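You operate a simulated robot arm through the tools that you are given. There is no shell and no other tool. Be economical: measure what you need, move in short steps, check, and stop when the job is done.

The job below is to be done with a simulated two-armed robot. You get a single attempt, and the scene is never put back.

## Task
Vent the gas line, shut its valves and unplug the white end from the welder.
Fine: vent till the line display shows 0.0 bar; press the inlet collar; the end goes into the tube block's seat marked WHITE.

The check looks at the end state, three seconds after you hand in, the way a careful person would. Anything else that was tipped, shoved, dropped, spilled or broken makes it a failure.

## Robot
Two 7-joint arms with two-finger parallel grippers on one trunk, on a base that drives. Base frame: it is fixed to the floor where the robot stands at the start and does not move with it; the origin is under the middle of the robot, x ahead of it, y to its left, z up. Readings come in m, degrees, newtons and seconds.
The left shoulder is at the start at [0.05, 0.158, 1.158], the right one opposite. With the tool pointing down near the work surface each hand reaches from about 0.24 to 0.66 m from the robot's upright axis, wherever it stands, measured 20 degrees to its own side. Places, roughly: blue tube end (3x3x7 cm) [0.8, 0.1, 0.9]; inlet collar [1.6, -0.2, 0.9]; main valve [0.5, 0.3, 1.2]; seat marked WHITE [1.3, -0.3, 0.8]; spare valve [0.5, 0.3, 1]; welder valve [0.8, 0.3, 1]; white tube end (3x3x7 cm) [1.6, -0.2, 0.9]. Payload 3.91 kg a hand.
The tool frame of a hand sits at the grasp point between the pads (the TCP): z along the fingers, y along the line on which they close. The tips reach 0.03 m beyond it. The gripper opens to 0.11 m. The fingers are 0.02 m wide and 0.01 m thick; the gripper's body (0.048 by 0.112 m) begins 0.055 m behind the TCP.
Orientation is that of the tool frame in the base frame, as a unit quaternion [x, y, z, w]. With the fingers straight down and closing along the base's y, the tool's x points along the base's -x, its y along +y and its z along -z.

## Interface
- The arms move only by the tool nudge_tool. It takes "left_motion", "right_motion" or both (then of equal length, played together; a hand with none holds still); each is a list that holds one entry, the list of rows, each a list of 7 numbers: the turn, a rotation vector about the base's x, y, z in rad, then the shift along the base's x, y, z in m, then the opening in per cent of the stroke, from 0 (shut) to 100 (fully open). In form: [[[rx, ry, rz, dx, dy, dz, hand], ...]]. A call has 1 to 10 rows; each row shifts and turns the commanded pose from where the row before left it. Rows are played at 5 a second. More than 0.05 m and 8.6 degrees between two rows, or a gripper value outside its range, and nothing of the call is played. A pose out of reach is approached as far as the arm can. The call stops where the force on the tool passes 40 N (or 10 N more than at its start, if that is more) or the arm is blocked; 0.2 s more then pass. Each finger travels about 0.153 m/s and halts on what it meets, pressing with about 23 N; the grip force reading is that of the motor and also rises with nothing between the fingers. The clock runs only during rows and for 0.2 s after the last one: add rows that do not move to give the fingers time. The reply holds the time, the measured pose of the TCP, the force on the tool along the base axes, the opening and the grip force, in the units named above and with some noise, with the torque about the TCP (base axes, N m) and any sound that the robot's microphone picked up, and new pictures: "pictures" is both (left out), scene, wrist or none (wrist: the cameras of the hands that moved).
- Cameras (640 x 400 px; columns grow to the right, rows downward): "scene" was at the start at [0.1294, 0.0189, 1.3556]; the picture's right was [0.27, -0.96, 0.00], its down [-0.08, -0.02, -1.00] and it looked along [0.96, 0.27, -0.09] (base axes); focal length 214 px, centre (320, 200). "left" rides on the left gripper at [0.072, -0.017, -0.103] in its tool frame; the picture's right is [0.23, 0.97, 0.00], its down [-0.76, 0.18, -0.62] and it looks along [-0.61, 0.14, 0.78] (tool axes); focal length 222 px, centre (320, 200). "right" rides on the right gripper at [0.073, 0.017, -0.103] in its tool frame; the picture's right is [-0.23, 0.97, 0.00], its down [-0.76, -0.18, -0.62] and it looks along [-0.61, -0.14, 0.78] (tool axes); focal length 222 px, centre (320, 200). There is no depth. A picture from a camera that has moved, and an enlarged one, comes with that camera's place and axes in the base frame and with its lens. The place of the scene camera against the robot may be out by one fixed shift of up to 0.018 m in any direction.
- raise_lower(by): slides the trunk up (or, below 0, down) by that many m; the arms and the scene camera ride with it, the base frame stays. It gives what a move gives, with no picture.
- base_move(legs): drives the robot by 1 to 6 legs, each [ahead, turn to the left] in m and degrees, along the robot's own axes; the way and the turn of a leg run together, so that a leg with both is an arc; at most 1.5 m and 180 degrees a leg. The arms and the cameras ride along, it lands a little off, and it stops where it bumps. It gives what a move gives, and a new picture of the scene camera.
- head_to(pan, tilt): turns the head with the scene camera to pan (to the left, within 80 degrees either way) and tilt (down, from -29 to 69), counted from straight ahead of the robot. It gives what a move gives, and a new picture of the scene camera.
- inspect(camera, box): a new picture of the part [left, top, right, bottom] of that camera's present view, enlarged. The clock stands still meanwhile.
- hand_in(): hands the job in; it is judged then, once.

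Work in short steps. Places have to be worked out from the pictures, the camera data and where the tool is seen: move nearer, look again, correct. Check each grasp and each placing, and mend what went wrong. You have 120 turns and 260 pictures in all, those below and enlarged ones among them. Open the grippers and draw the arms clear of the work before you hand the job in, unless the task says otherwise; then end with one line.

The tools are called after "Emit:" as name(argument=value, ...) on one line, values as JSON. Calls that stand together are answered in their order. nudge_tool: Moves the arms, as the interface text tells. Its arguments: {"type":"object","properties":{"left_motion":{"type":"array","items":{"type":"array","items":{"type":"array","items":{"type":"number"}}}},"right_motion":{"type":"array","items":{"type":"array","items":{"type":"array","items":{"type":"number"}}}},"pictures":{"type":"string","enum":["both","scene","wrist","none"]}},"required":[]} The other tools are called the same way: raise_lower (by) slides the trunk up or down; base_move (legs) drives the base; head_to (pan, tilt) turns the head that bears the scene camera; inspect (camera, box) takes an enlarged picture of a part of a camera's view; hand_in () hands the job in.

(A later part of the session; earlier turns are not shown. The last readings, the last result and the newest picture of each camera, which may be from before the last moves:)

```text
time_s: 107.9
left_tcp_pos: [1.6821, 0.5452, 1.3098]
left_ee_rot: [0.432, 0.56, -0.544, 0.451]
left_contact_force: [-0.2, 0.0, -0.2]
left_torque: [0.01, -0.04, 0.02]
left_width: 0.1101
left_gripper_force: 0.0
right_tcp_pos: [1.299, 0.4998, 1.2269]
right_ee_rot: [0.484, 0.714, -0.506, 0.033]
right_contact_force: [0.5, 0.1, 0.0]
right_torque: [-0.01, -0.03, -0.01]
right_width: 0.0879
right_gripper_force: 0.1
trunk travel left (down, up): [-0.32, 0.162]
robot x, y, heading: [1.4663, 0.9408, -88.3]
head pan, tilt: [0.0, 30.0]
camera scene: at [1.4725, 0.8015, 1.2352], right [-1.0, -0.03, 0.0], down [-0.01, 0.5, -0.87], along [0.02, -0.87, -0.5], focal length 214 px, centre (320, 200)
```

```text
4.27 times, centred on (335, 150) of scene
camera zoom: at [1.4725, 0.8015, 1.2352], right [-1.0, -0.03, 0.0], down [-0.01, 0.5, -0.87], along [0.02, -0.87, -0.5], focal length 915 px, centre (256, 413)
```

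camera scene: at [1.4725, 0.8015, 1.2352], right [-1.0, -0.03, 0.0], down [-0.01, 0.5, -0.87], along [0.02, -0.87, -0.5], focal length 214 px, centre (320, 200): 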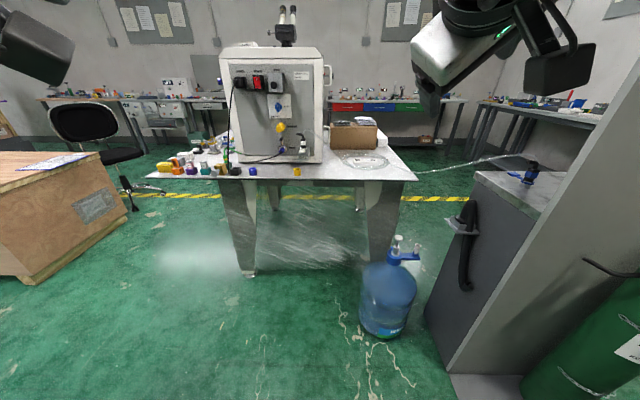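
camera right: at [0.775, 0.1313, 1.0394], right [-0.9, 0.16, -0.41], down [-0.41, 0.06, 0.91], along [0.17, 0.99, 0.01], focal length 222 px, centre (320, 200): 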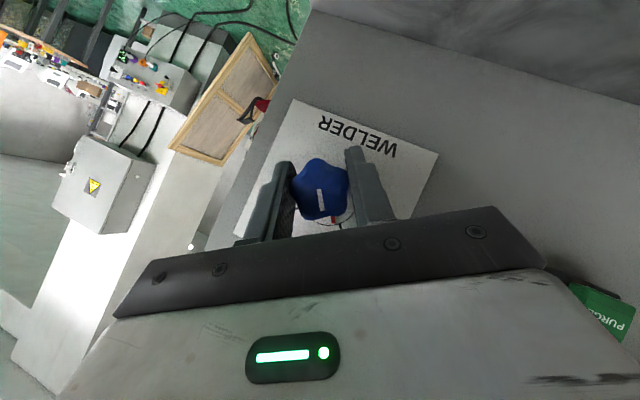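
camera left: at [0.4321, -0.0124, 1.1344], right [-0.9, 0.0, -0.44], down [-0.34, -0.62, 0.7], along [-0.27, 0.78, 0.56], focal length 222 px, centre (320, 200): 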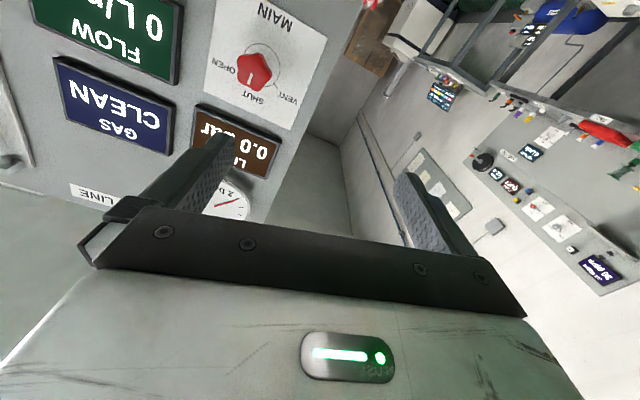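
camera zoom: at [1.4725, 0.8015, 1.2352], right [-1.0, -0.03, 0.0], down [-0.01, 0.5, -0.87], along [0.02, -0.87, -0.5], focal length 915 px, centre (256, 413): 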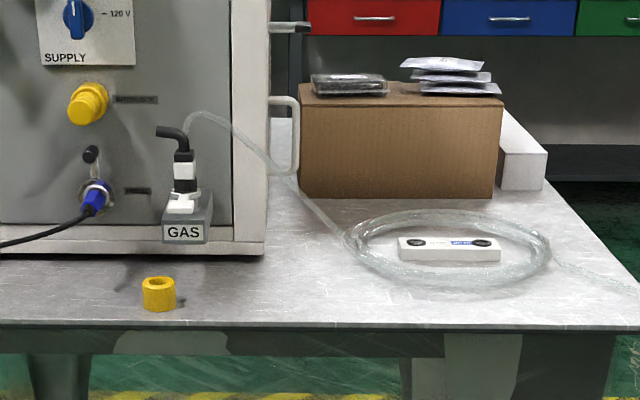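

The plug (elbow on top, white band, white collar at its base) stands in the GAS bracket at ≈(1.575, −0.22, 0.95); the WHITE seat is at ≈(1.29, −0.35, 0.83). I drive closer, keeping away from the jug at (1.11, 0.13).

Emit:
base_move(legs=[[0, 7.5], [0.6, 0], [0, -9]])

Emit:
head_to(pan=0, tilt=35)

```text
time_s: 112.5
left_tcp_pos: [1.7715, -0.0474, 1.3086]
left_ee_rot: [0.436, 0.558, -0.548, 0.446]
left_contact_force: [-0.2, 0.3, 0.2]
left_torque: [-0.01, 0.03, -0.02]
left_width: 0.11
left_gripper_force: 0.1
right_tcp_pos: [1.3869, -0.0883, 1.2267]
right_ee_rot: [0.489, 0.71, -0.506, 0.029]
right_contact_force: [-0.1, -0.1, -0.3]
right_torque: [0.0, -0.01, 0.01]
right_width: 0.0879
right_gripper_force: 0.1
trunk travel left (down, up): [-0.32, 0.162]
robot x, y, heading: [1.561, 0.3489, -89.3]
head pan, tilt: [0.0, 30.0]
camera scene: at [1.5654, 0.211, 1.2352], right [-1.0, -0.01, 0.0], down [0.0, 0.5, -0.87], along [0.01, -0.87, -0.5], focal length 214 px, centre (320, 200)
```

scene: 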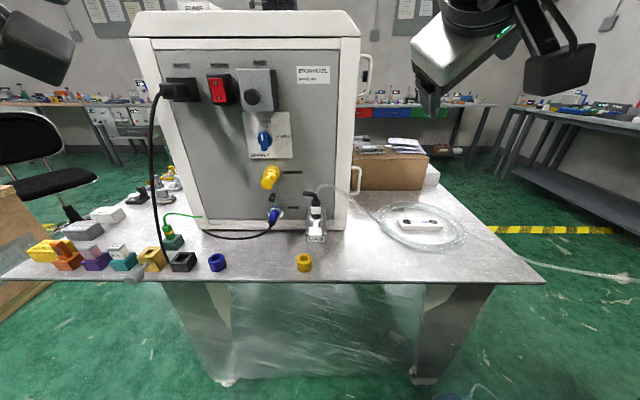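

```text
time_s: 113.2
left_tcp_pos: [1.7718, -0.0475, 1.3092]
left_ee_rot: [0.436, 0.558, -0.547, 0.447]
left_contact_force: [-0.5, 0.0, 0.8]
left_torque: [-0.02, -0.02, 0.02]
left_width: 0.1101
left_gripper_force: 0.1
right_tcp_pos: [1.3877, -0.0874, 1.2278]
right_ee_rot: [0.489, 0.71, -0.506, 0.028]
right_contact_force: [0.5, -1.0, -0.5]
right_torque: [-0.02, -0.01, 0.03]
right_width: 0.0878
right_gripper_force: 0.0
trunk travel left (down, up): [-0.32, 0.162]
robot x, y, heading: [1.5637, 0.349, -89.4]
head pan, tilt: [0.0, 35.0]
camera scene: at [1.5657, 0.2135, 1.2275], right [-1.0, -0.01, 0.0], down [-0.01, 0.57, -0.82], along [0.01, -0.82, -0.57], focal length 214 px, centre (320, 200)
```

scene: 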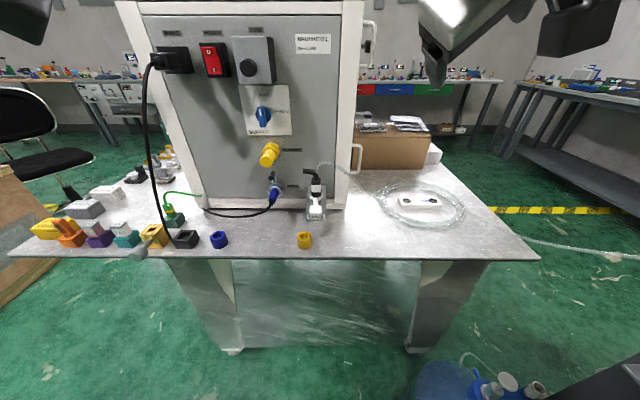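

Good position. I enlarge the plug and the seat block.

Emit:
inspect(camera="scene", box=[280, 150, 360, 230])

Emit:
inspect(camera="scene", box=[360, 160, 480, 240])

```text
5.00 times, centred on (320, 190) of scene
camera zoom: at [1.5657, 0.2135, 1.2275], right [-1.0, -0.01, 0.0], down [-0.01, 0.57, -0.82], along [0.01, -0.82, -0.57], focal length 1072 px, centre (320, 250)
```

zoom: 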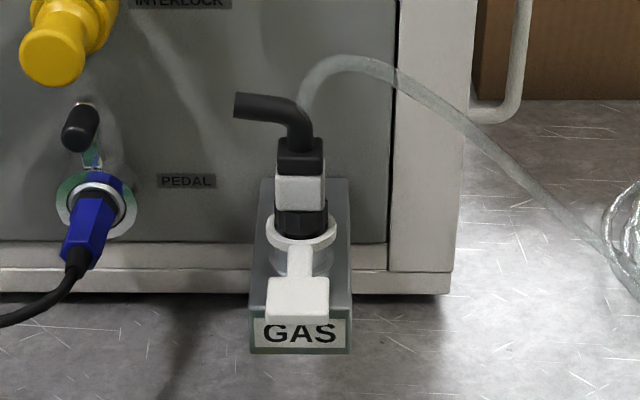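

```text
5.00 times, centred on (420, 200) of scene
camera zoom: at [1.5657, 0.2135, 1.2275], right [-1.0, -0.01, 0.0], down [-0.01, 0.57, -0.82], along [0.01, -0.82, -0.57], focal length 1072 px, centre (-180, 200)
```

zoom: 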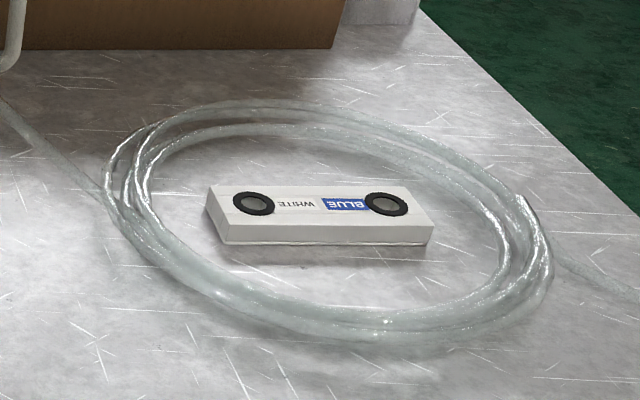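

Plan: right hand grips the plug body from the front, tilted ~50° down (fingers on its ±x sides, clear of elbow and tube); left hand presses the collar tab (≈(1.58, −0.175, 0.925)) from front-left. First bring the right hand to a stand-off.

Emit:
nudge_tool(right_motion=[[[0, -0.094, 0, 0.024, -0.0066, -0.022, 80], [0, -0.094, 0, 0.024, -0.0066, -0.022, 80], [0, -0.094, 0, 0.024, -0.0066, -0.022, 80], [0, -0.094, 0, 0.024, -0.0066, -0.022, 80], [0, -0.094, 0, 0.024, -0.0066, -0.022, 80], [0, -0.094, 0, 0.024, -0.0066, -0.022, 80], [0, -0.094, 0, 0.024, -0.0066, -0.022, 80], [0, -0.094, 0, 0.024, -0.0066, -0.022, 80], [0.085, 0, 0, 0, 0, 0, 80], [0.085, 0, 0, 0, 0, 0, 80]]], pictures="both")

```text
time_s: 115.4
left_tcp_pos: [1.7708, -0.0486, 1.3093]
left_ee_rot: [0.436, 0.558, -0.548, 0.446]
left_contact_force: [0.5, 0.1, -0.5]
left_torque: [0.01, 0.03, 0.01]
left_width: 0.1097
left_gripper_force: 0.0
right_tcp_pos: [1.5799, -0.1401, 1.0485]
right_ee_rot: [0.663, 0.673, -0.233, 0.231]
right_contact_force: [-0.6, -0.2, -0.4]
right_torque: [-0.01, -0.01, 0.02]
right_width: 0.0876
right_gripper_force: 0.0
trunk travel left (down, up): [-0.32, 0.162]
robot x, y, heading: [1.5624, 0.3482, -89.5]
head pan, tilt: [0.0, 35.0]
camera scene: at [1.5657, 0.2134, 1.2274], right [-1.0, -0.01, 0.0], down [-0.01, 0.57, -0.82], along [0.01, -0.82, -0.57], focal length 214 px, centre (320, 200)
camera right: at [1.5968, -0.0178, 1.0855], right [0.98, -0.17, 0.13], down [-0.17, -0.21, 0.96], along [-0.13, -0.96, -0.23], focal length 222 px, centre (320, 200)
```

scene: 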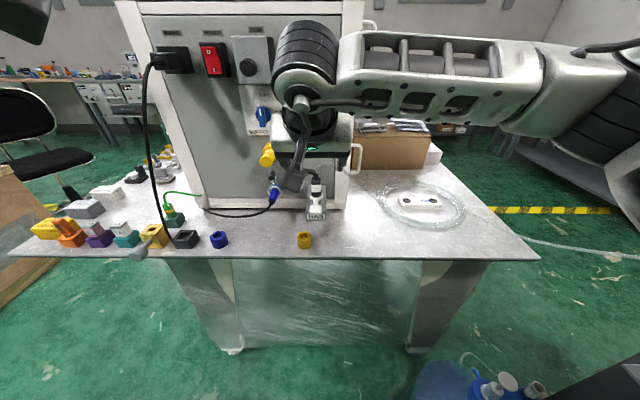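
right: 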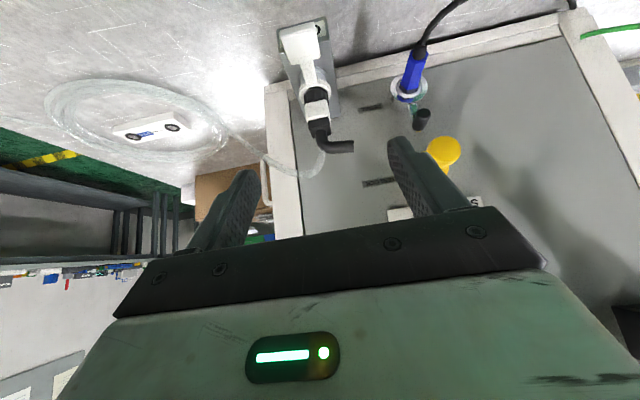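

Emit:
inspect(camera="right", box=[240, 10, 400, 190])

Emit:
inspect(camera="scene", box=[270, 140, 370, 230])

```text
2.22 times, centred on (320, 100) of right
camera zoom: at [1.5968, -0.0178, 1.0855], right [0.98, -0.17, 0.13], down [-0.17, -0.21, 0.96], along [-0.13, -0.96, -0.23], focal length 494 px, centre (320, 422)
```

zoom: 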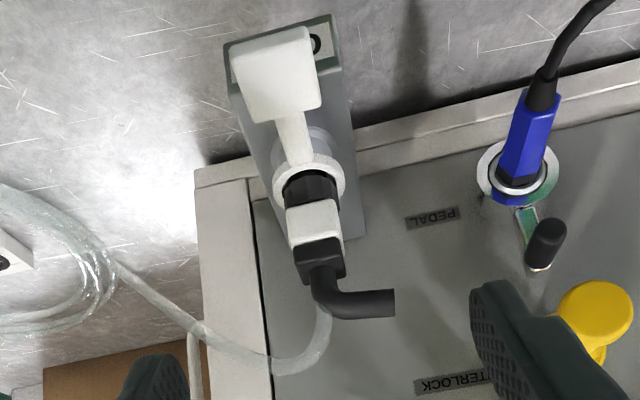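

```text
4.44 times, centred on (320, 185) of scene
camera zoom: at [1.5657, 0.2134, 1.2274], right [-1.0, -0.01, 0.0], down [-0.01, 0.57, -0.82], along [0.01, -0.82, -0.57], focal length 953 px, centre (320, 267)
```

zoom: 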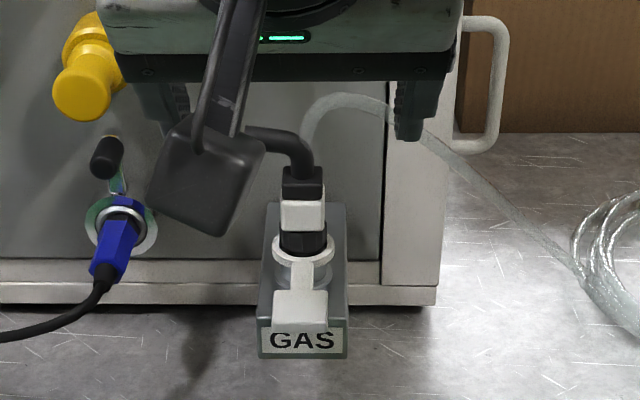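

Fusing the views puts the white band at ≈(1.579, −0.229, 0.943). I advance part-way along the tool axis with fingers fully open, then look again.

Emit:
nudge_tool(right_motion=[[[0, 0, 0, 0, -0.019, -0.022, 100], [0, 0, 0, 0, -0.019, -0.022, 100], [0, 0, 0, 0, -0.019, -0.022, 100], [0, 0, 0, 0, 0, 0, 100]]], pictures="both")

Emit:
inspect(camera="right", box=[220, 20, 420, 220])

Emit:
inspect(camera="scene", box=[270, 140, 370, 230])

```text
time_s: 116.4
left_tcp_pos: [1.7711, -0.048, 1.3093]
left_ee_rot: [0.435, 0.558, -0.547, 0.447]
left_contact_force: [-0.5, -0.3, 0.0]
left_torque: [-0.01, -0.02, -0.01]
left_width: 0.1099
left_gripper_force: 0.0
right_tcp_pos: [1.5782, -0.1953, 0.9855]
right_ee_rot: [0.663, 0.672, -0.234, 0.233]
right_contact_force: [0.6, 0.4, 0.1]
right_torque: [0.02, -0.02, 0.0]
right_width: 0.11
right_gripper_force: 0.1
trunk travel left (down, up): [-0.32, 0.162]
robot x, y, heading: [1.5649, 0.3466, -89.4]
head pan, tilt: [0.0, 35.0]
camera scene: at [1.5656, 0.2135, 1.2275], right [-1.0, -0.01, 0.0], down [-0.01, 0.57, -0.82], along [0.01, -0.82, -0.57], focal length 214 px, centre (320, 200)
camera right: at [1.5959, -0.0746, 1.0217], right [0.98, -0.17, 0.13], down [-0.17, -0.21, 0.96], along [-0.13, -0.96, -0.23], focal length 222 px, centre (320, 200)
```

scene: 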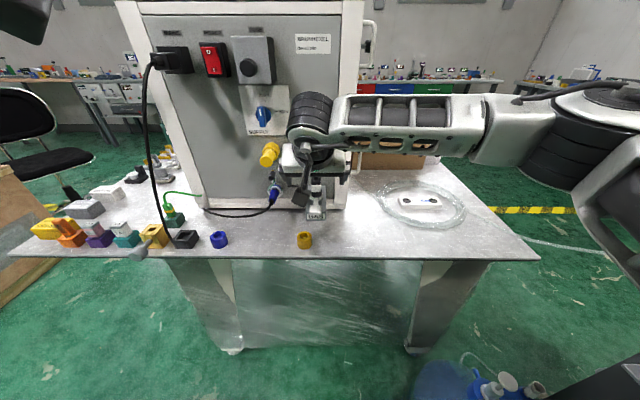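
right: 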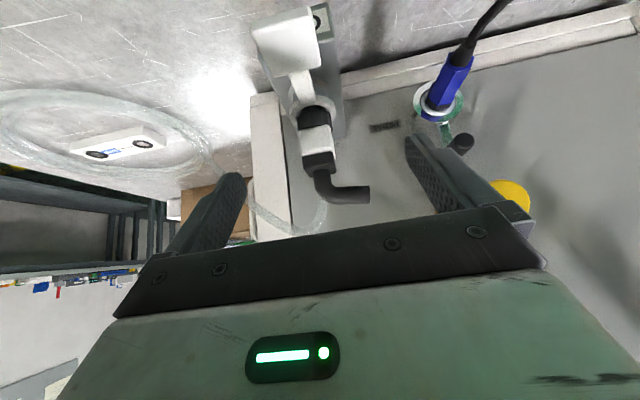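

```text
2.00 times, centred on (320, 120) of right
camera zoom: at [1.5959, -0.0746, 1.0217], right [0.98, -0.17, 0.13], down [-0.17, -0.21, 0.96], along [-0.13, -0.96, -0.23], focal length 444 px, centre (320, 360)
```

zoom: 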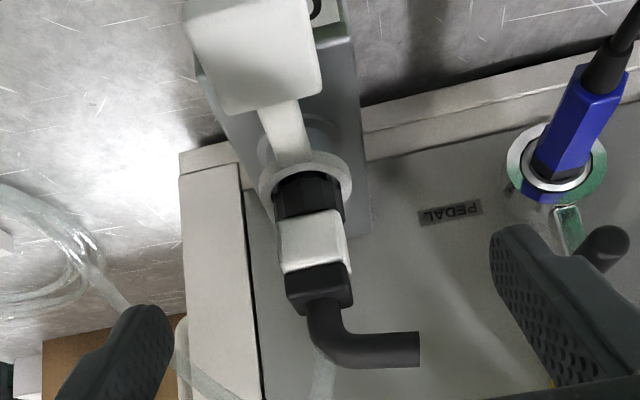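

```text
4.44 times, centred on (320, 185) of scene
camera zoom: at [1.5656, 0.2135, 1.2275], right [-1.0, -0.01, 0.0], down [-0.01, 0.57, -0.82], along [0.01, -0.82, -0.57], focal length 953 px, centre (320, 267)
```

zoom: 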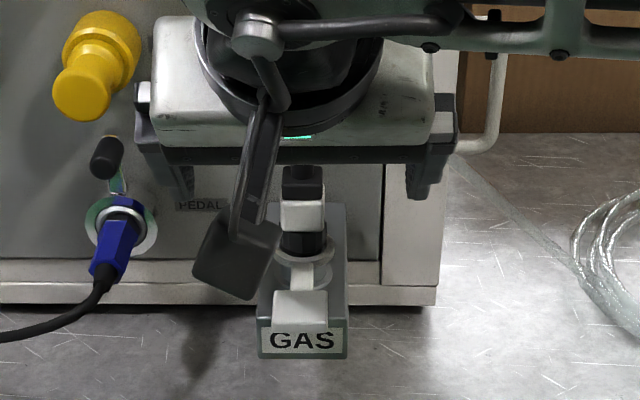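

Triangulating both steps: band at ≈(1.581, −0.212, 0.949). I move to grip slightly above that so the tips clear the collar ring, and close.

Emit:
nudge_tool(right_motion=[[[0, 0, 0, 0.0015, -0.0085, -0.015, 100], [0, 0, 0, 0.0015, -0.0085, -0.0145, 100], [0, 0, 0, 0, 0, 0, 70]]], pictures="none")

Emit:
inspect(camera="right", box=[220, 20, 420, 220])

```text
time_s: 117.2
left_tcp_pos: [1.7716, -0.0482, 1.3091]
left_ee_rot: [0.436, 0.558, -0.546, 0.448]
left_contact_force: [0.0, 0.1, -0.2]
left_torque: [-0.04, -0.04, -0.01]
left_width: 0.1101
left_gripper_force: 0.0
right_tcp_pos: [1.5826, -0.2137, 0.9545]
right_ee_rot: [0.662, 0.673, -0.234, 0.233]
right_contact_force: [1.2, 0.3, 0.0]
right_torque: [0.03, -0.03, 0.0]
right_width: 0.0769
right_gripper_force: 0.0
trunk travel left (down, up): [-0.32, 0.162]
robot x, y, heading: [1.5619, 0.3461, -89.3]
head pan, tilt: [0.0, 35.0]
```

```text
2.00 times, centred on (320, 120) of right
camera zoom: at [1.5989, -0.0922, 0.9913], right [0.98, -0.17, 0.13], down [-0.17, -0.21, 0.96], along [-0.13, -0.96, -0.23], focal length 444 px, centre (320, 360)
```

zoom: 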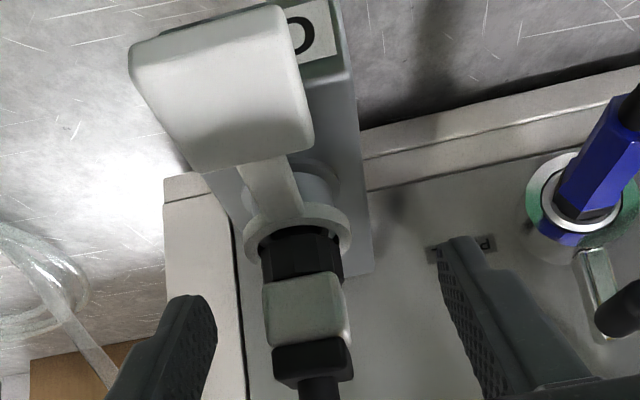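

Plug is centred between the fingers. I close.

Emit:
nudge_tool(right_motion=[[[0, 0, 0, -0.003, 0, 0, 50], [0, 0, 0, 0, 0, 0, 25], [0, 0, 0, 0, 0, 0, 0], [0, 0, 0, 0, 0, 0, 0], [0, 0, 0, 0, 0, 0, 0]]], pictures="wrist")

Emit:
inspect(camera="right", box=[220, 20, 420, 220])

```text
time_s: 118.4
left_tcp_pos: [1.7711, -0.0481, 1.3097]
left_ee_rot: [0.435, 0.558, -0.547, 0.447]
left_contact_force: [0.6, 0.2, -0.2]
left_torque: [0.01, 0.01, -0.02]
left_width: 0.11
left_gripper_force: 0.1
right_tcp_pos: [1.5785, -0.2127, 0.9552]
right_ee_rot: [0.663, 0.672, -0.235, 0.232]
right_contact_force: [-2.7, -0.2, 0.3]
right_torque: [0.01, 0.11, -0.01]
right_width: 0.0237
right_gripper_force: 23.1
trunk travel left (down, up): [-0.32, 0.162]
robot x, y, heading: [1.5644, 0.3489, -89.5]
head pan, tilt: [0.0, 35.0]
camera right: at [1.5956, -0.0926, 0.9915], right [0.98, -0.17, 0.13], down [-0.17, -0.21, 0.96], along [-0.13, -0.96, -0.23], focal length 222 px, centre (320, 200)
```

right: 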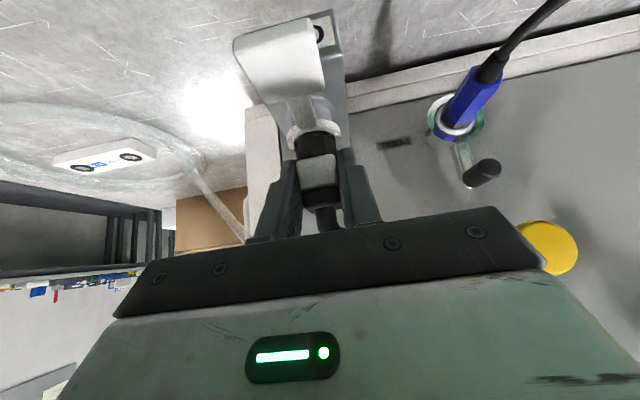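

```text
2.00 times, centred on (320, 120) of right
camera zoom: at [1.5956, -0.0926, 0.9915], right [0.98, -0.17, 0.13], down [-0.17, -0.21, 0.96], along [-0.13, -0.96, -0.23], focal length 444 px, centre (320, 360)
```

zoom: 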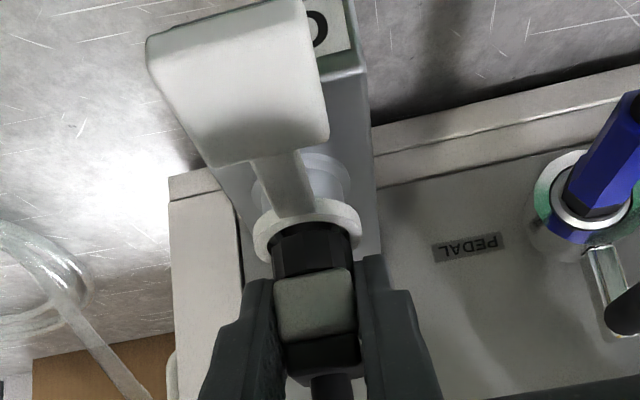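

Gripped at 24 mm. The tab lies at ≈(1.58, −0.157, 0.925). Now I bring the left hand, closed, down at front-left, pointing at the tab from a 60° angle, staying clear.

Emit:
nudge_tool(left_motion=[[[0, -0.105, -0.1047, -0.002, 0.002, -0.03, 50], [0, -0.105, -0.1047, -0.002, 0.002, -0.03, 0], [0, 0, -0.1047, -0.002, 0.002, -0.03, 0], [0, 0, -0.1047, -0.002, 0.002, -0.03, 0], [0, 0, -0.1047, -0.002, 0.002, -0.03, 0], [0, 0, -0.1047, -0.002, 0.002, -0.03, 0], [0, 0, -0.1047, -0.002, 0.002, -0.03, 0], [0, 0, -0.1047, -0.002, 0.002, -0.03, 0], [0, 0, -0.1047, -0.002, 0.002, -0.03, 0], [0, 0, -0.1047, -0.002, 0.002, -0.03, 0]]], pictures="both")

```text
time_s: 120.6
left_tcp_pos: [1.7562, -0.0401, 1.0186]
left_ee_rot: [0.687, 0.197, -0.676, 0.183]
left_contact_force: [-0.1, 0.5, 0.3]
left_torque: [0.02, 0.0, 0.0]
left_width: 0.0003
left_gripper_force: 23.2
left hand out of reach, approached as far as the arm can: row 4, 5
right_tcp_pos: [1.5788, -0.2141, 0.9551]
right_ee_rot: [0.663, 0.672, -0.234, 0.232]
right_contact_force: [-2.4, -0.6, -0.9]
right_torque: [-0.02, 0.15, -0.04]
right_width: 0.0237
right_gripper_force: 22.7
trunk travel left (down, up): [-0.32, 0.162]
robot x, y, heading: [1.5644, 0.3459, -89.4]
head pan, tilt: [0.0, 35.0]
camera scene: at [1.5654, 0.2133, 1.2275], right [-1.0, -0.01, 0.0], down [-0.01, 0.57, -0.82], along [0.01, -0.82, -0.57], focal length 214 px, centre (320, 200)
camera left: at [1.8362, 0.0289, 0.9497], right [0.51, -0.83, -0.24], down [0.62, 0.15, 0.77], along [-0.6, -0.54, 0.59], focal length 222 px, centre (320, 200)
```

scene: 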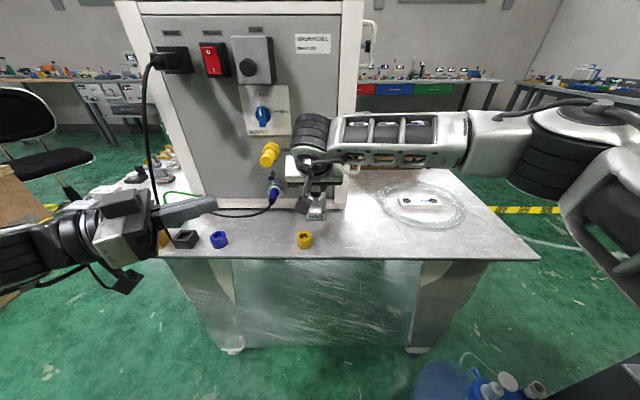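
left: 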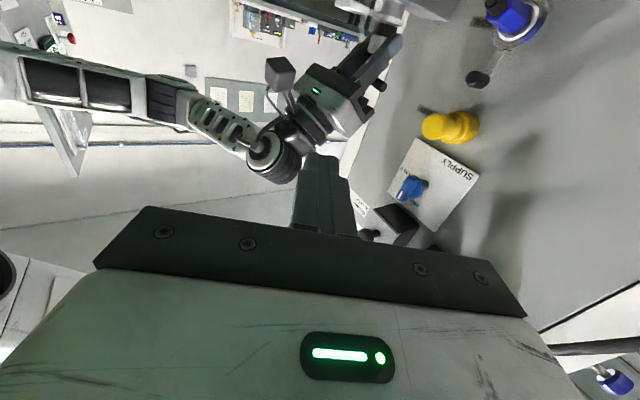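

Left hand is pointing at the tab. To keep its body clear of the right wrist camera I roll it 90° (thin side horizontal, camera to the open +y side) in place.

Emit:
nudge_tool(left_motion=[[[0.128, 0.077, 0.003, 0, 0, 0, 0], [0.128, 0.077, 0.003, 0, 0, 0, 0], [0.128, 0.077, 0.003, 0, 0, 0, 0], [0.128, 0.077, 0.003, 0, 0, 0, 0], [0.128, 0.077, 0.003, 0, 0, 0, 0], [0.128, 0.077, 0.003, 0, 0, 0, 0], [0.128, 0.077, 0.003, 0, 0, 0, 0], [0.128, 0.077, 0.003, 0, 0, 0, 0], [0.128, 0.077, 0.003, 0, 0, 0, 0], [0.128, 0.077, 0.003, 0, 0, 0, 0]]], pictures="both")

```text
time_s: 122.8
left_tcp_pos: [1.7549, -0.0417, 1.0181]
left_ee_rot: [-0.37, -0.612, 0.618, 0.326]
left_contact_force: [-0.7, 1.2, 0.1]
left_torque: [0.0, 0.03, -0.03]
left_width: 0.0
left_gripper_force: 22.8
right_tcp_pos: [1.5788, -0.2137, 0.9546]
right_ee_rot: [0.663, 0.672, -0.235, 0.233]
right_contact_force: [-2.8, 0.7, -1.2]
right_torque: [-0.01, 0.06, -0.06]
right_width: 0.0237
right_gripper_force: 23.2
trunk travel left (down, up): [-0.32, 0.162]
robot x, y, heading: [1.5649, 0.3473, -89.3]
head pan, tilt: [0.0, 35.0]
camera scene: at [1.5654, 0.2134, 1.2274], right [-1.0, -0.01, 0.0], down [-0.01, 0.57, -0.82], along [0.01, -0.82, -0.57], focal length 214 px, centre (320, 200)
camera left: at [1.806, 0.0739, 1.0356], right [-0.07, 0.16, -0.99], down [0.93, -0.34, -0.12], along [-0.35, -0.93, -0.12], focal length 222 px, centre (320, 200)
```

scene: 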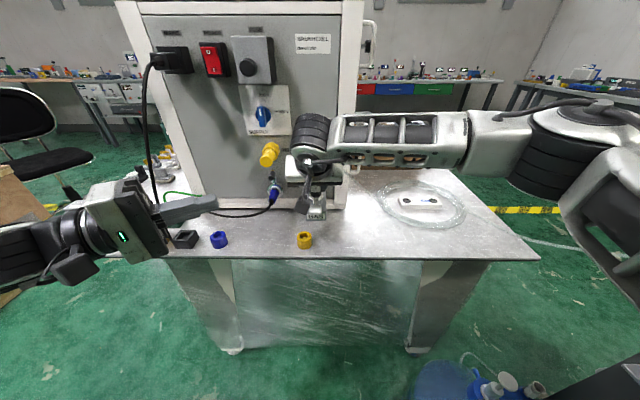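
left: 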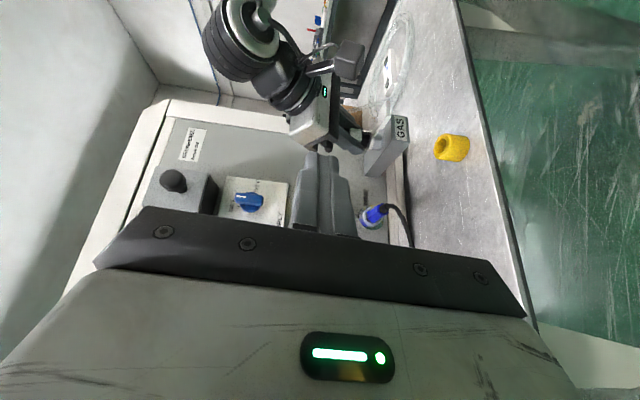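

Excellent side view of the GAS block from the left camera; zoom.

Emit:
inspect(camera="left", box=[280, 60, 440, 240])

```text
2.22 times, centred on (360, 150) of left
camera zoom: at [1.806, 0.0739, 1.0356], right [-0.07, 0.16, -0.99], down [0.93, -0.34, -0.12], along [-0.35, -0.93, -0.12], focal length 494 px, centre (231, 311)
```

zoom: 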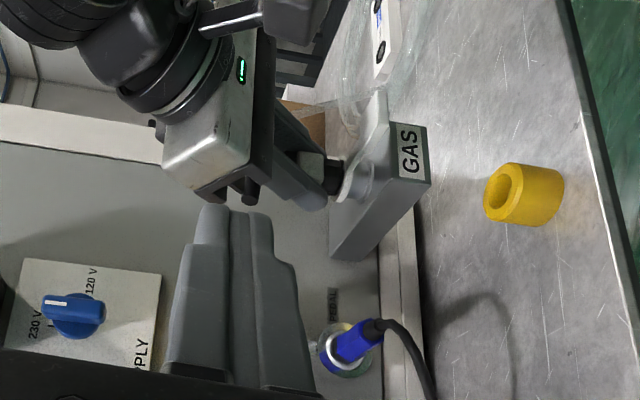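

Tab confirmed at ≈(1.58, −0.16, 0.926). I bring the left fingertips toward hovering over the tab, stopping a bit short to look.

Emit:
nudge_tool(left_motion=[[[0, 0, -0.0875, -0.0304, -0.021, -0.014, 0], [0, 0, -0.0875, -0.0304, -0.021, -0.014, 0], [0, 0, 0, -0.0304, -0.021, -0.013, 0], [0, 0, 0, -0.0304, -0.021, -0.012, 0], [0, 0, 0, 0, 0, 0, 0]]], pictures="both")

Emit:
inspect(camera="left", box=[260, 20, 460, 220])

Emit:
inspect(camera="scene", box=[240, 140, 360, 230])

```text
time_s: 123.7
left_tcp_pos: [1.6511, -0.123, 1.0257]
left_ee_rot: [-0.433, -0.528, 0.633, 0.364]
left_contact_force: [7.7, 11.2, 9.4]
left_torque: [-0.13, 0.14, -0.09]
left_width: 0.0
left_gripper_force: 23.1
left hand out of reach, approached as far as the arm can: row 1
right_tcp_pos: [1.5762, -0.2185, 0.9507]
right_ee_rot: [0.663, 0.672, -0.238, 0.229]
right_contact_force: [5.9, -13.7, -8.9]
right_torque: [0.02, -0.86, 0.19]
right_width: 0.0257
right_gripper_force: 22.7
trunk travel left (down, up): [-0.32, 0.162]
robot x, y, heading: [1.5609, 0.3453, -89.2]
head pan, tilt: [0.0, 35.0]
stopped in row 4 (left hand): the force on the tool passed its limit at 107 N (the readings are from after the stop); the commanded pose is now the measured one
camera scene: at [1.5672, 0.2131, 1.2274], right [-1.0, -0.01, 0.0], down [-0.01, 0.57, -0.82], along [0.01, -0.82, -0.57], focal length 214 px, centre (320, 200)
camera left: at [1.7218, -0.016, 1.0263], right [-0.08, 0.04, -1.0], down [0.86, -0.51, -0.09], along [-0.51, -0.86, 0.01], focal length 222 px, centre (320, 200)
```

scene: 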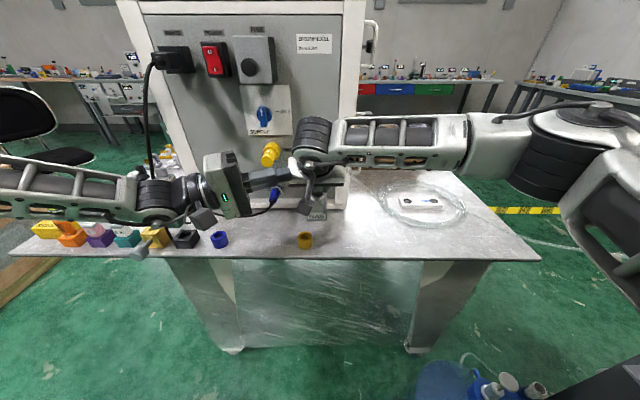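
left: 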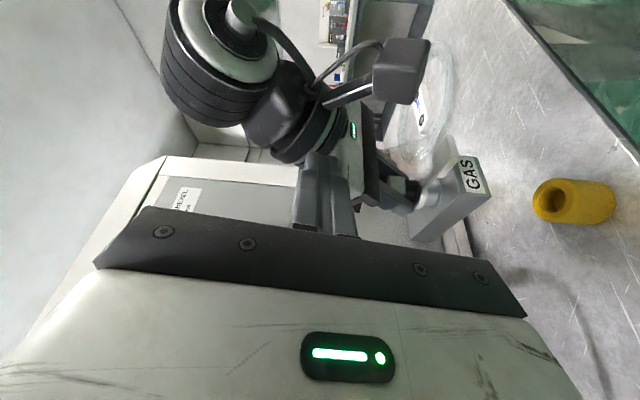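

```text
2.00 times, centred on (360, 120) of left
camera zoom: at [1.7218, -0.016, 1.0263], right [-0.08, 0.04, -1.0], down [0.86, -0.51, -0.09], along [-0.51, -0.86, 0.01], focal length 444 px, centre (240, 360)
```

zoom: 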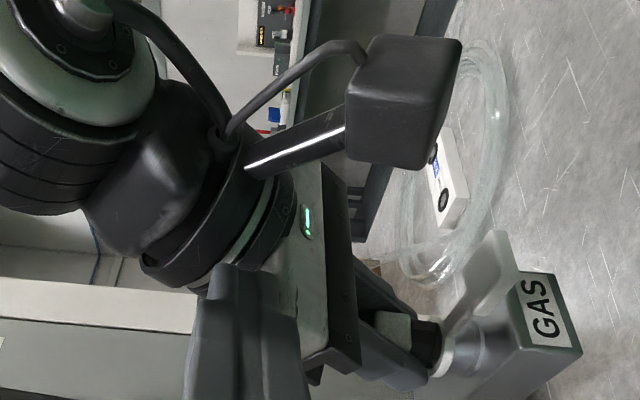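

```text
4.44 times, centred on (300, 185) of scene
camera zoom: at [1.5672, 0.2131, 1.2274], right [-1.0, -0.01, 0.0], down [-0.01, 0.57, -0.82], along [0.01, -0.82, -0.57], focal length 953 px, centre (409, 267)
```

zoom: 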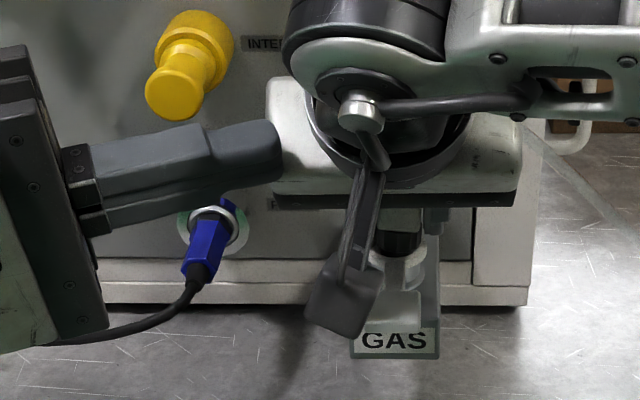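

The left hand stayed too high (a reach limit in row 1) and bumped the right palm. I back it off immediately, then lower it separately and check.

Emit:
nudge_tool(left_motion=[[[0, 0, 0, 0.03, 0.016, 0, 0], [0, 0, 0, 0.03, 0.016, 0, 0], [0, 0, 0, 0.01, 0.005, -0.025, 0], [0, 0, 0, 0, 0, -0.025, 0], [0, 0, 0, 0, 0, -0.025, 0]]], pictures="wrist")

Emit:
inspect(camera="right", box=[220, 20, 420, 220])

```text
time_s: 124.9
left_tcp_pos: [1.7216, -0.0866, 0.9469]
left_ee_rot: [-0.433, -0.532, 0.631, 0.363]
left_contact_force: [0.0, -0.2, 0.6]
left_torque: [-0.02, 0.0, 0.0]
left_width: 0.0001
left_gripper_force: 22.7
right_tcp_pos: [1.5778, -0.2163, 0.9502]
right_ee_rot: [0.662, 0.673, -0.237, 0.228]
right_contact_force: [17.0, -4.8, -6.3]
right_torque: [-0.23, -0.78, 0.08]
right_width: 0.0247
right_gripper_force: 22.5
trunk travel left (down, up): [-0.32, 0.162]
robot x, y, heading: [1.5607, 0.3504, -89.4]
head pan, tilt: [0.0, 35.0]
camera left: at [1.7914, 0.0198, 0.948], right [-0.08, 0.04, -1.0], down [0.86, -0.51, -0.09], along [-0.51, -0.86, 0.0], focal length 222 px, centre (320, 200)
```

left: 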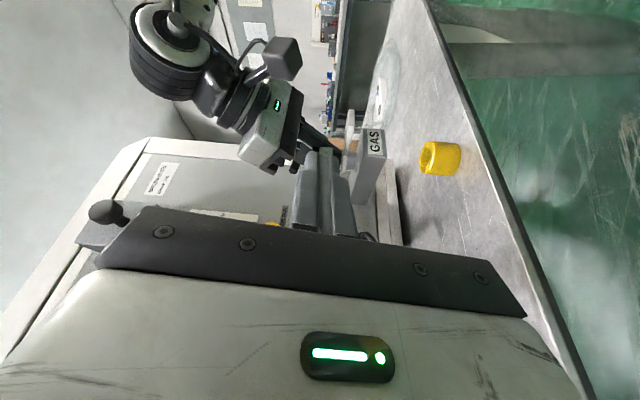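

```text
2.00 times, centred on (320, 120) of right
camera zoom: at [1.5945, -0.0953, 0.9867], right [0.98, -0.17, 0.12], down [-0.16, -0.21, 0.96], along [-0.14, -0.96, -0.23], focal length 444 px, centre (320, 360)
```

zoom: 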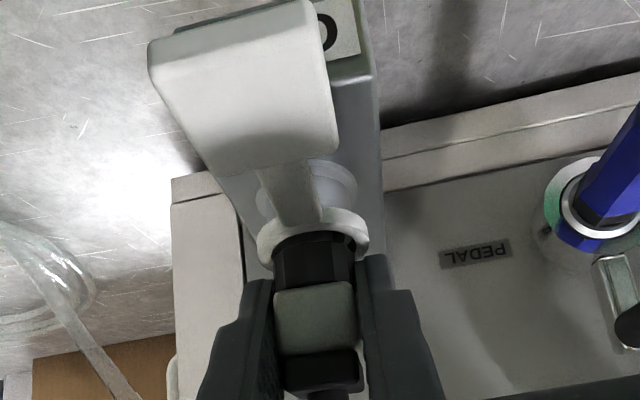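

The plug is still held, but with some side load. I reopen and re-close the right gripper to relieve it.

Emit:
nudge_tool(right_motion=[[[0, 0, 0, 0, 0, 0, 50], [0, 0, 0, 0, 0, 0, 50], [0, 0, 0, 0, 0, 0, 20], [0, 0, 0, 0, 0, 0, 0], [0, 0, 0, 0, 0, 0, 0], [0, 0, 0, 0, 0, 0, 0]]], pictures="wrist")

```text
time_s: 126.3
left_tcp_pos: [1.7208, -0.0867, 0.9479]
left_ee_rot: [-0.433, -0.531, 0.632, 0.363]
left_contact_force: [0.3, -0.1, -0.7]
left_torque: [0.03, -0.02, -0.01]
left_width: 0.0001
left_gripper_force: 22.6
right_tcp_pos: [1.578, -0.2168, 0.9515]
right_ee_rot: [0.662, 0.674, -0.237, 0.229]
right_contact_force: [14.2, -6.3, 0.9]
right_torque: [-0.34, -0.69, 0.09]
right_width: 0.0243
right_gripper_force: 23.4
trunk travel left (down, up): [-0.32, 0.162]
robot x, y, heading: [1.5636, 0.3474, -89.5]
head pan, tilt: [0.0, 35.0]
camera right: at [1.5946, -0.0952, 0.9874], right [0.98, -0.17, 0.12], down [-0.16, -0.21, 0.97], along [-0.14, -0.96, -0.23], focal length 222 px, centre (320, 200)
```

right: 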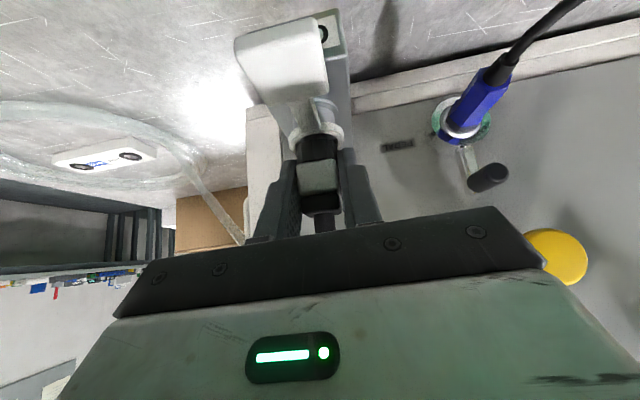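

Shift the right command 3 mm toward +x to release the side load.

Emit:
nudge_tool(right_motion=[[[0, 0, 0, 0.003, -0.001, 0, 0], [0, 0, 0, 0, 0, 0, 0]]], pictures="none")

Emit:
inspect(camera="left", box=[280, 60, 440, 240])

```text
time_s: 126.9
left_tcp_pos: [1.7197, -0.085, 0.9489]
left_ee_rot: [-0.433, -0.532, 0.631, 0.362]
left_contact_force: [0.1, -0.3, -0.5]
left_torque: [-0.03, 0.02, 0.01]
left_width: 0.0
left_gripper_force: 23.2
right_tcp_pos: [1.5778, -0.2167, 0.9518]
right_ee_rot: [0.663, 0.672, -0.239, 0.227]
right_contact_force: [9.3, 3.4, 3.2]
right_torque: [0.18, -0.45, 0.05]
right_width: 0.0242
right_gripper_force: 22.6
trunk travel left (down, up): [-0.32, 0.162]
robot x, y, heading: [1.5634, 0.3467, -89.6]
head pan, tilt: [0.0, 35.0]
```

```text
2.22 times, centred on (360, 150) of left
camera zoom: at [1.7907, 0.0209, 0.949], right [-0.08, 0.04, -1.0], down [0.86, -0.51, -0.09], along [-0.51, -0.86, 0.0], focal length 494 px, centre (231, 311)
```

zoom: 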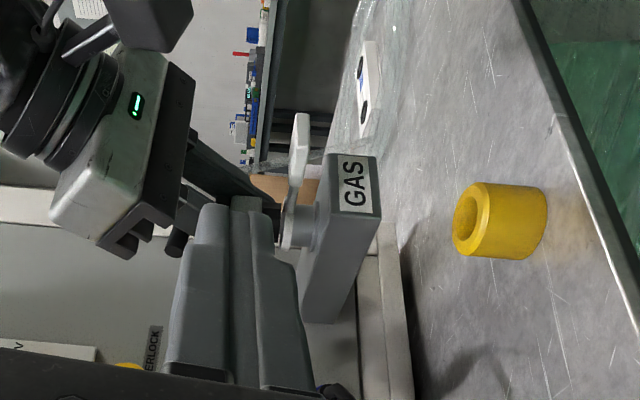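

The level side view puts the tab's top at z≈0.917 and my fingers' axis at 0.948. I slide in over the tab at z≈0.944, below the right palm.

Emit:
nudge_tool(left_motion=[[[0, 0, 0, -0.029, -0.0155, -0.002, 0], [0, 0, 0, -0.029, -0.0155, -0.001, 0], [0, 0, 0, -0.029, -0.0155, -0.001, 0], [0, 0, 0, -0.027, -0.0155, -0.001, 0]]], pictures="both")

Emit:
inspect(camera="left", box=[280, 60, 440, 240])

Emit:
inspect(camera="right", box=[220, 0, 420, 200])

```text
time_s: 127.9
left_tcp_pos: [1.6197, -0.1352, 0.9617]
left_ee_rot: [-0.434, -0.532, 0.631, 0.361]
left_contact_force: [-1.3, 0.0, 0.6]
left_torque: [0.02, -0.01, -0.03]
left_width: 0.0
left_gripper_force: 23.3
left hand out of reach, approached as far as the arm can: row 3, 4
right_tcp_pos: [1.5774, -0.2165, 0.9516]
right_ee_rot: [0.662, 0.673, -0.239, 0.227]
right_contact_force: [8.6, 6.0, 0.9]
right_torque: [0.28, -0.41, 0.02]
right_width: 0.0239
right_gripper_force: 23.0
trunk travel left (down, up): [-0.32, 0.162]
robot x, y, heading: [1.5645, 0.3484, -89.5]
head pan, tilt: [0.0, 35.0]
camera scene: at [1.5665, 0.214, 1.2275], right [-1.0, -0.01, 0.0], down [-0.01, 0.57, -0.82], along [0.01, -0.82, -0.57], focal length 214 px, centre (320, 200)
camera left: at [1.6896, -0.0283, 0.9629], right [-0.08, 0.04, -1.0], down [0.86, -0.51, -0.09], along [-0.51, -0.86, 0.0], focal length 222 px, centre (320, 200)
```

scene: 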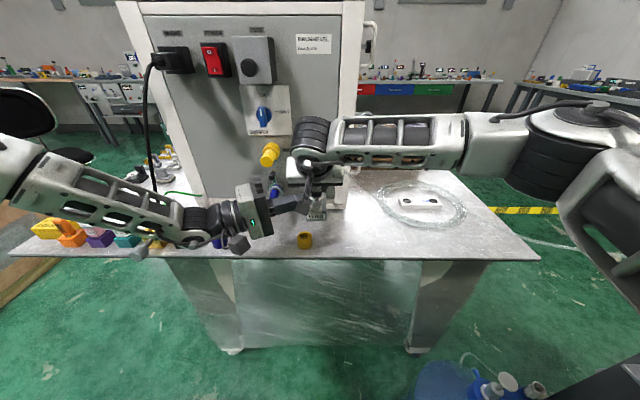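
left: 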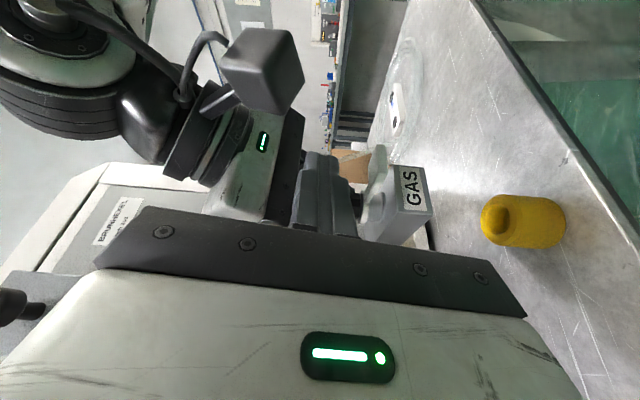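

```text
2.22 times, centred on (360, 150) of left
camera zoom: at [1.6896, -0.0283, 0.9629], right [-0.08, 0.04, -1.0], down [0.86, -0.51, -0.09], along [-0.51, -0.86, 0.0], focal length 494 px, centre (231, 311)
```

zoom: 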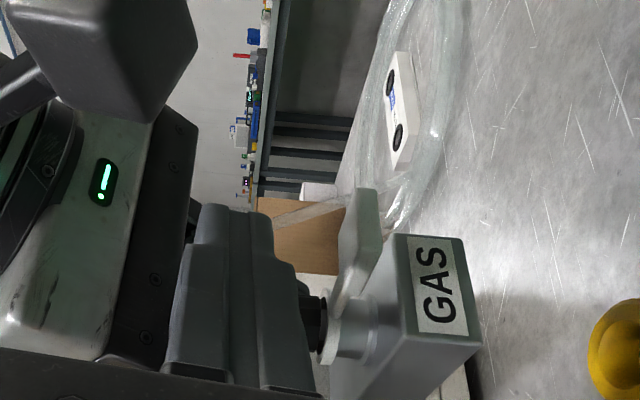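

```text
2.00 times, centred on (320, 100) of right
camera zoom: at [1.5955, -0.0956, 0.9873], right [0.98, -0.17, 0.12], down [-0.16, -0.21, 0.97], along [-0.14, -0.96, -0.23], focal length 444 px, centre (320, 400)
```

zoom: 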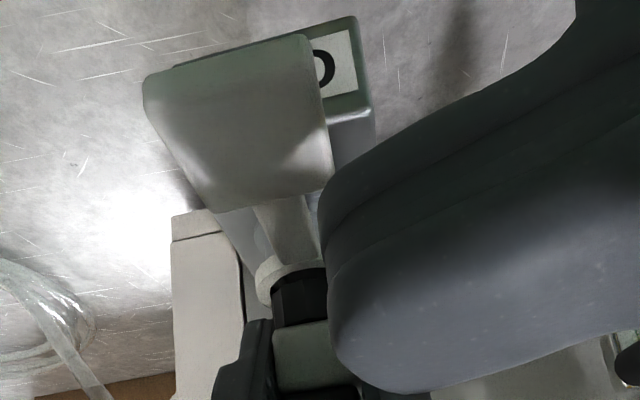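

Reach limit again, drifting up. I yaw the left hand back a little (less wrist bend) while moving toward the tab and lower.

Emit:
nudge_tool(left_motion=[[[0, 0, 0.1, 0.003, 0, -0.008, 0], [0, 0, 0.1, -0.005, -0.004, -0.008, 0], [0, 0, 0, -0.007, -0.006, -0.003, 0]]], pictures="wrist")

Emit:
inspect(camera="left", box=[260, 60, 440, 240])

```text
time_s: 128.7
left_tcp_pos: [1.6211, -0.1396, 0.9586]
left_ee_rot: [-0.378, -0.573, 0.664, 0.297]
left_contact_force: [0.0, 0.2, 0.3]
left_torque: [0.01, -0.02, -0.01]
left_width: 0.0001
left_gripper_force: 23.0
left hand out of reach, approached as far as the arm can: row 2, 3
right_tcp_pos: [1.5783, -0.2172, 0.9511]
right_ee_rot: [0.662, 0.673, -0.239, 0.227]
right_contact_force: [8.3, 6.6, 0.2]
right_torque: [0.33, -0.43, 0.04]
right_width: 0.0236
right_gripper_force: 22.6
trunk travel left (down, up): [-0.32, 0.162]
robot x, y, heading: [1.5642, 0.3473, -89.5]
head pan, tilt: [0.0, 35.0]
camera left: at [1.6687, -0.0212, 0.9588], right [-0.08, 0.03, -1.0], down [0.94, -0.33, -0.09], along [-0.33, -0.95, 0.0], focal length 222 px, centre (320, 200)
```

left: 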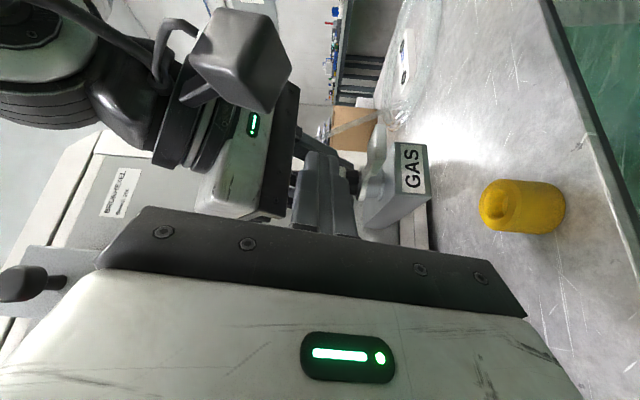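

```text
2.22 times, centred on (350, 150) of left
camera zoom: at [1.6687, -0.0212, 0.9588], right [-0.08, 0.03, -1.0], down [0.94, -0.33, -0.09], along [-0.33, -0.95, 0.0], focal length 494 px, centre (253, 311)
```

zoom: 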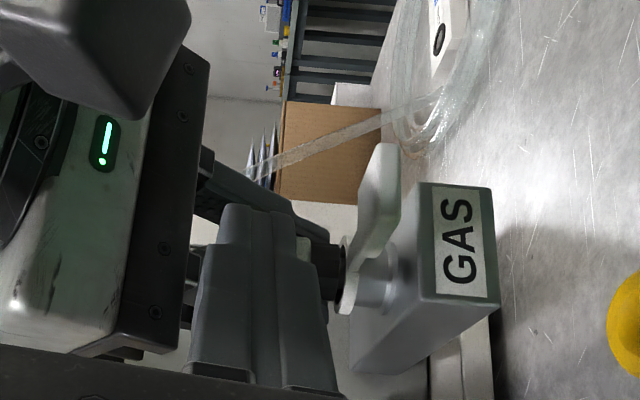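

Tilting the left tool ~20° downward should ease the arm's posture. I do this in place, then see if the remaining approach becomes reachable.

Emit:
nudge_tool(left_motion=[[[0.0718, -0.113, 0, 0.008, 0.003, 0, 0], [0.0718, -0.113, 0, 0, 0, 0, 0], [0.0718, -0.113, 0, 0, 0, -0.004, 0], [0, 0, 0, -0.006, -0.004, -0.004, 0], [0, 0, 0, -0.006, -0.004, -0.004, 0]]], pictures="wrist")

```text
time_s: 129.9
left_tcp_pos: [1.6162, -0.146, 0.9457]
left_ee_rot: [0.45, 0.683, -0.525, -0.235]
left_contact_force: [-0.5, -0.4, 0.9]
left_torque: [0.03, 0.02, -0.01]
left_width: 0.0
left_gripper_force: 23.0
right_tcp_pos: [1.5772, -0.2177, 0.9511]
right_ee_rot: [0.662, 0.673, -0.239, 0.228]
right_contact_force: [8.8, 5.4, -1.6]
right_torque: [0.28, -0.38, 0.01]
right_width: 0.0239
right_gripper_force: 23.2
trunk travel left (down, up): [-0.32, 0.162]
robot x, y, heading: [1.5635, 0.346, -89.4]
head pan, tilt: [0.0, 35.0]
camera left: at [1.6581, -0.0308, 0.9877], right [0.25, 0.24, -0.94], down [0.93, -0.33, 0.16], along [-0.28, -0.91, -0.3], focal length 222 px, centre (320, 200)
```

left: 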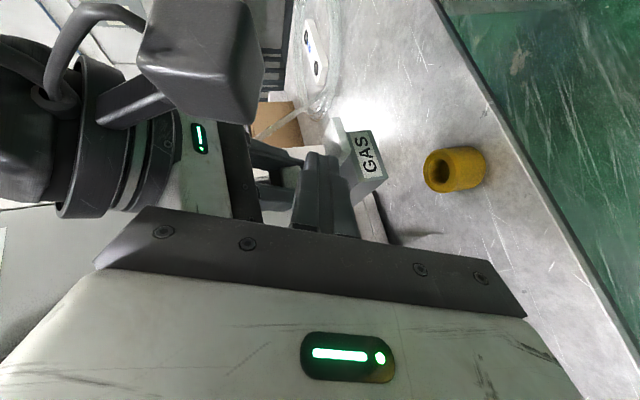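

Reachable now. The tip is at ≈(1.592, −0.161, 0.935), at the tab's edge. I move 12 mm further over it and check.

Emit:
nudge_tool(left_motion=[[[0, 0, 0, -0.006, 0.002, 0.001, 0], [0, 0, 0, -0.007, 0.002, 0.001, 0]]], pictures="none")

Emit:
inspect(camera="left", box=[240, 80, 400, 240])

Emit:
inspect(camera="right", box=[220, 0, 420, 200])

```text
time_s: 130.5
left_tcp_pos: [1.603, -0.1412, 0.9493]
left_ee_rot: [0.451, 0.682, -0.525, -0.236]
left_contact_force: [-0.8, -0.2, 0.6]
left_torque: [-0.02, -0.01, 0.01]
left_width: 0.0
left_gripper_force: 23.5
right_tcp_pos: [1.5779, -0.2188, 0.9514]
right_ee_rot: [0.663, 0.672, -0.24, 0.227]
right_contact_force: [8.7, 5.0, -1.4]
right_torque: [0.23, -0.4, 0.04]
right_width: 0.0237
right_gripper_force: 23.0
trunk travel left (down, up): [-0.32, 0.162]
robot x, y, heading: [1.5612, 0.348, -89.4]
head pan, tilt: [0.0, 35.0]
```

```text
2.50 times, centred on (320, 160) of left
camera zoom: at [1.6452, -0.0275, 0.9897], right [0.25, 0.24, -0.94], down [0.93, -0.33, 0.16], along [-0.28, -0.91, -0.3], focal length 555 px, centre (320, 300)
```

zoom: 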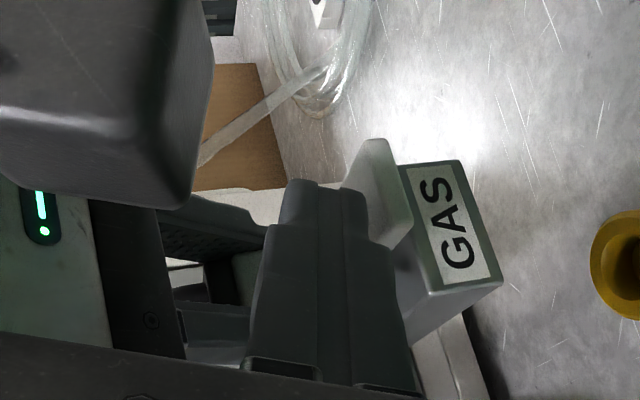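

```text
2.00 times, centred on (320, 100) of right
camera zoom: at [1.5953, -0.0961, 0.9873], right [0.98, -0.17, 0.12], down [-0.16, -0.21, 0.97], along [-0.14, -0.96, -0.23], focal length 444 px, centre (320, 400)
```

zoom: 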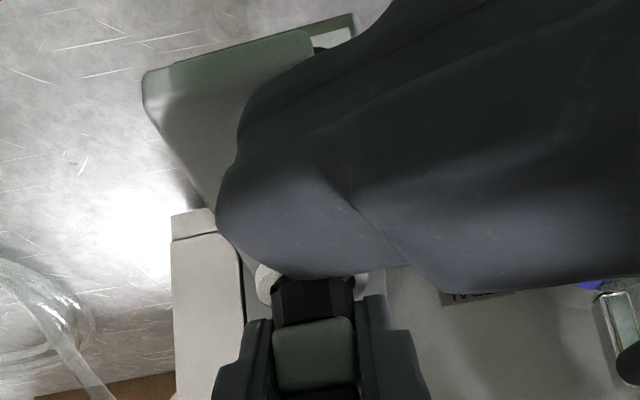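

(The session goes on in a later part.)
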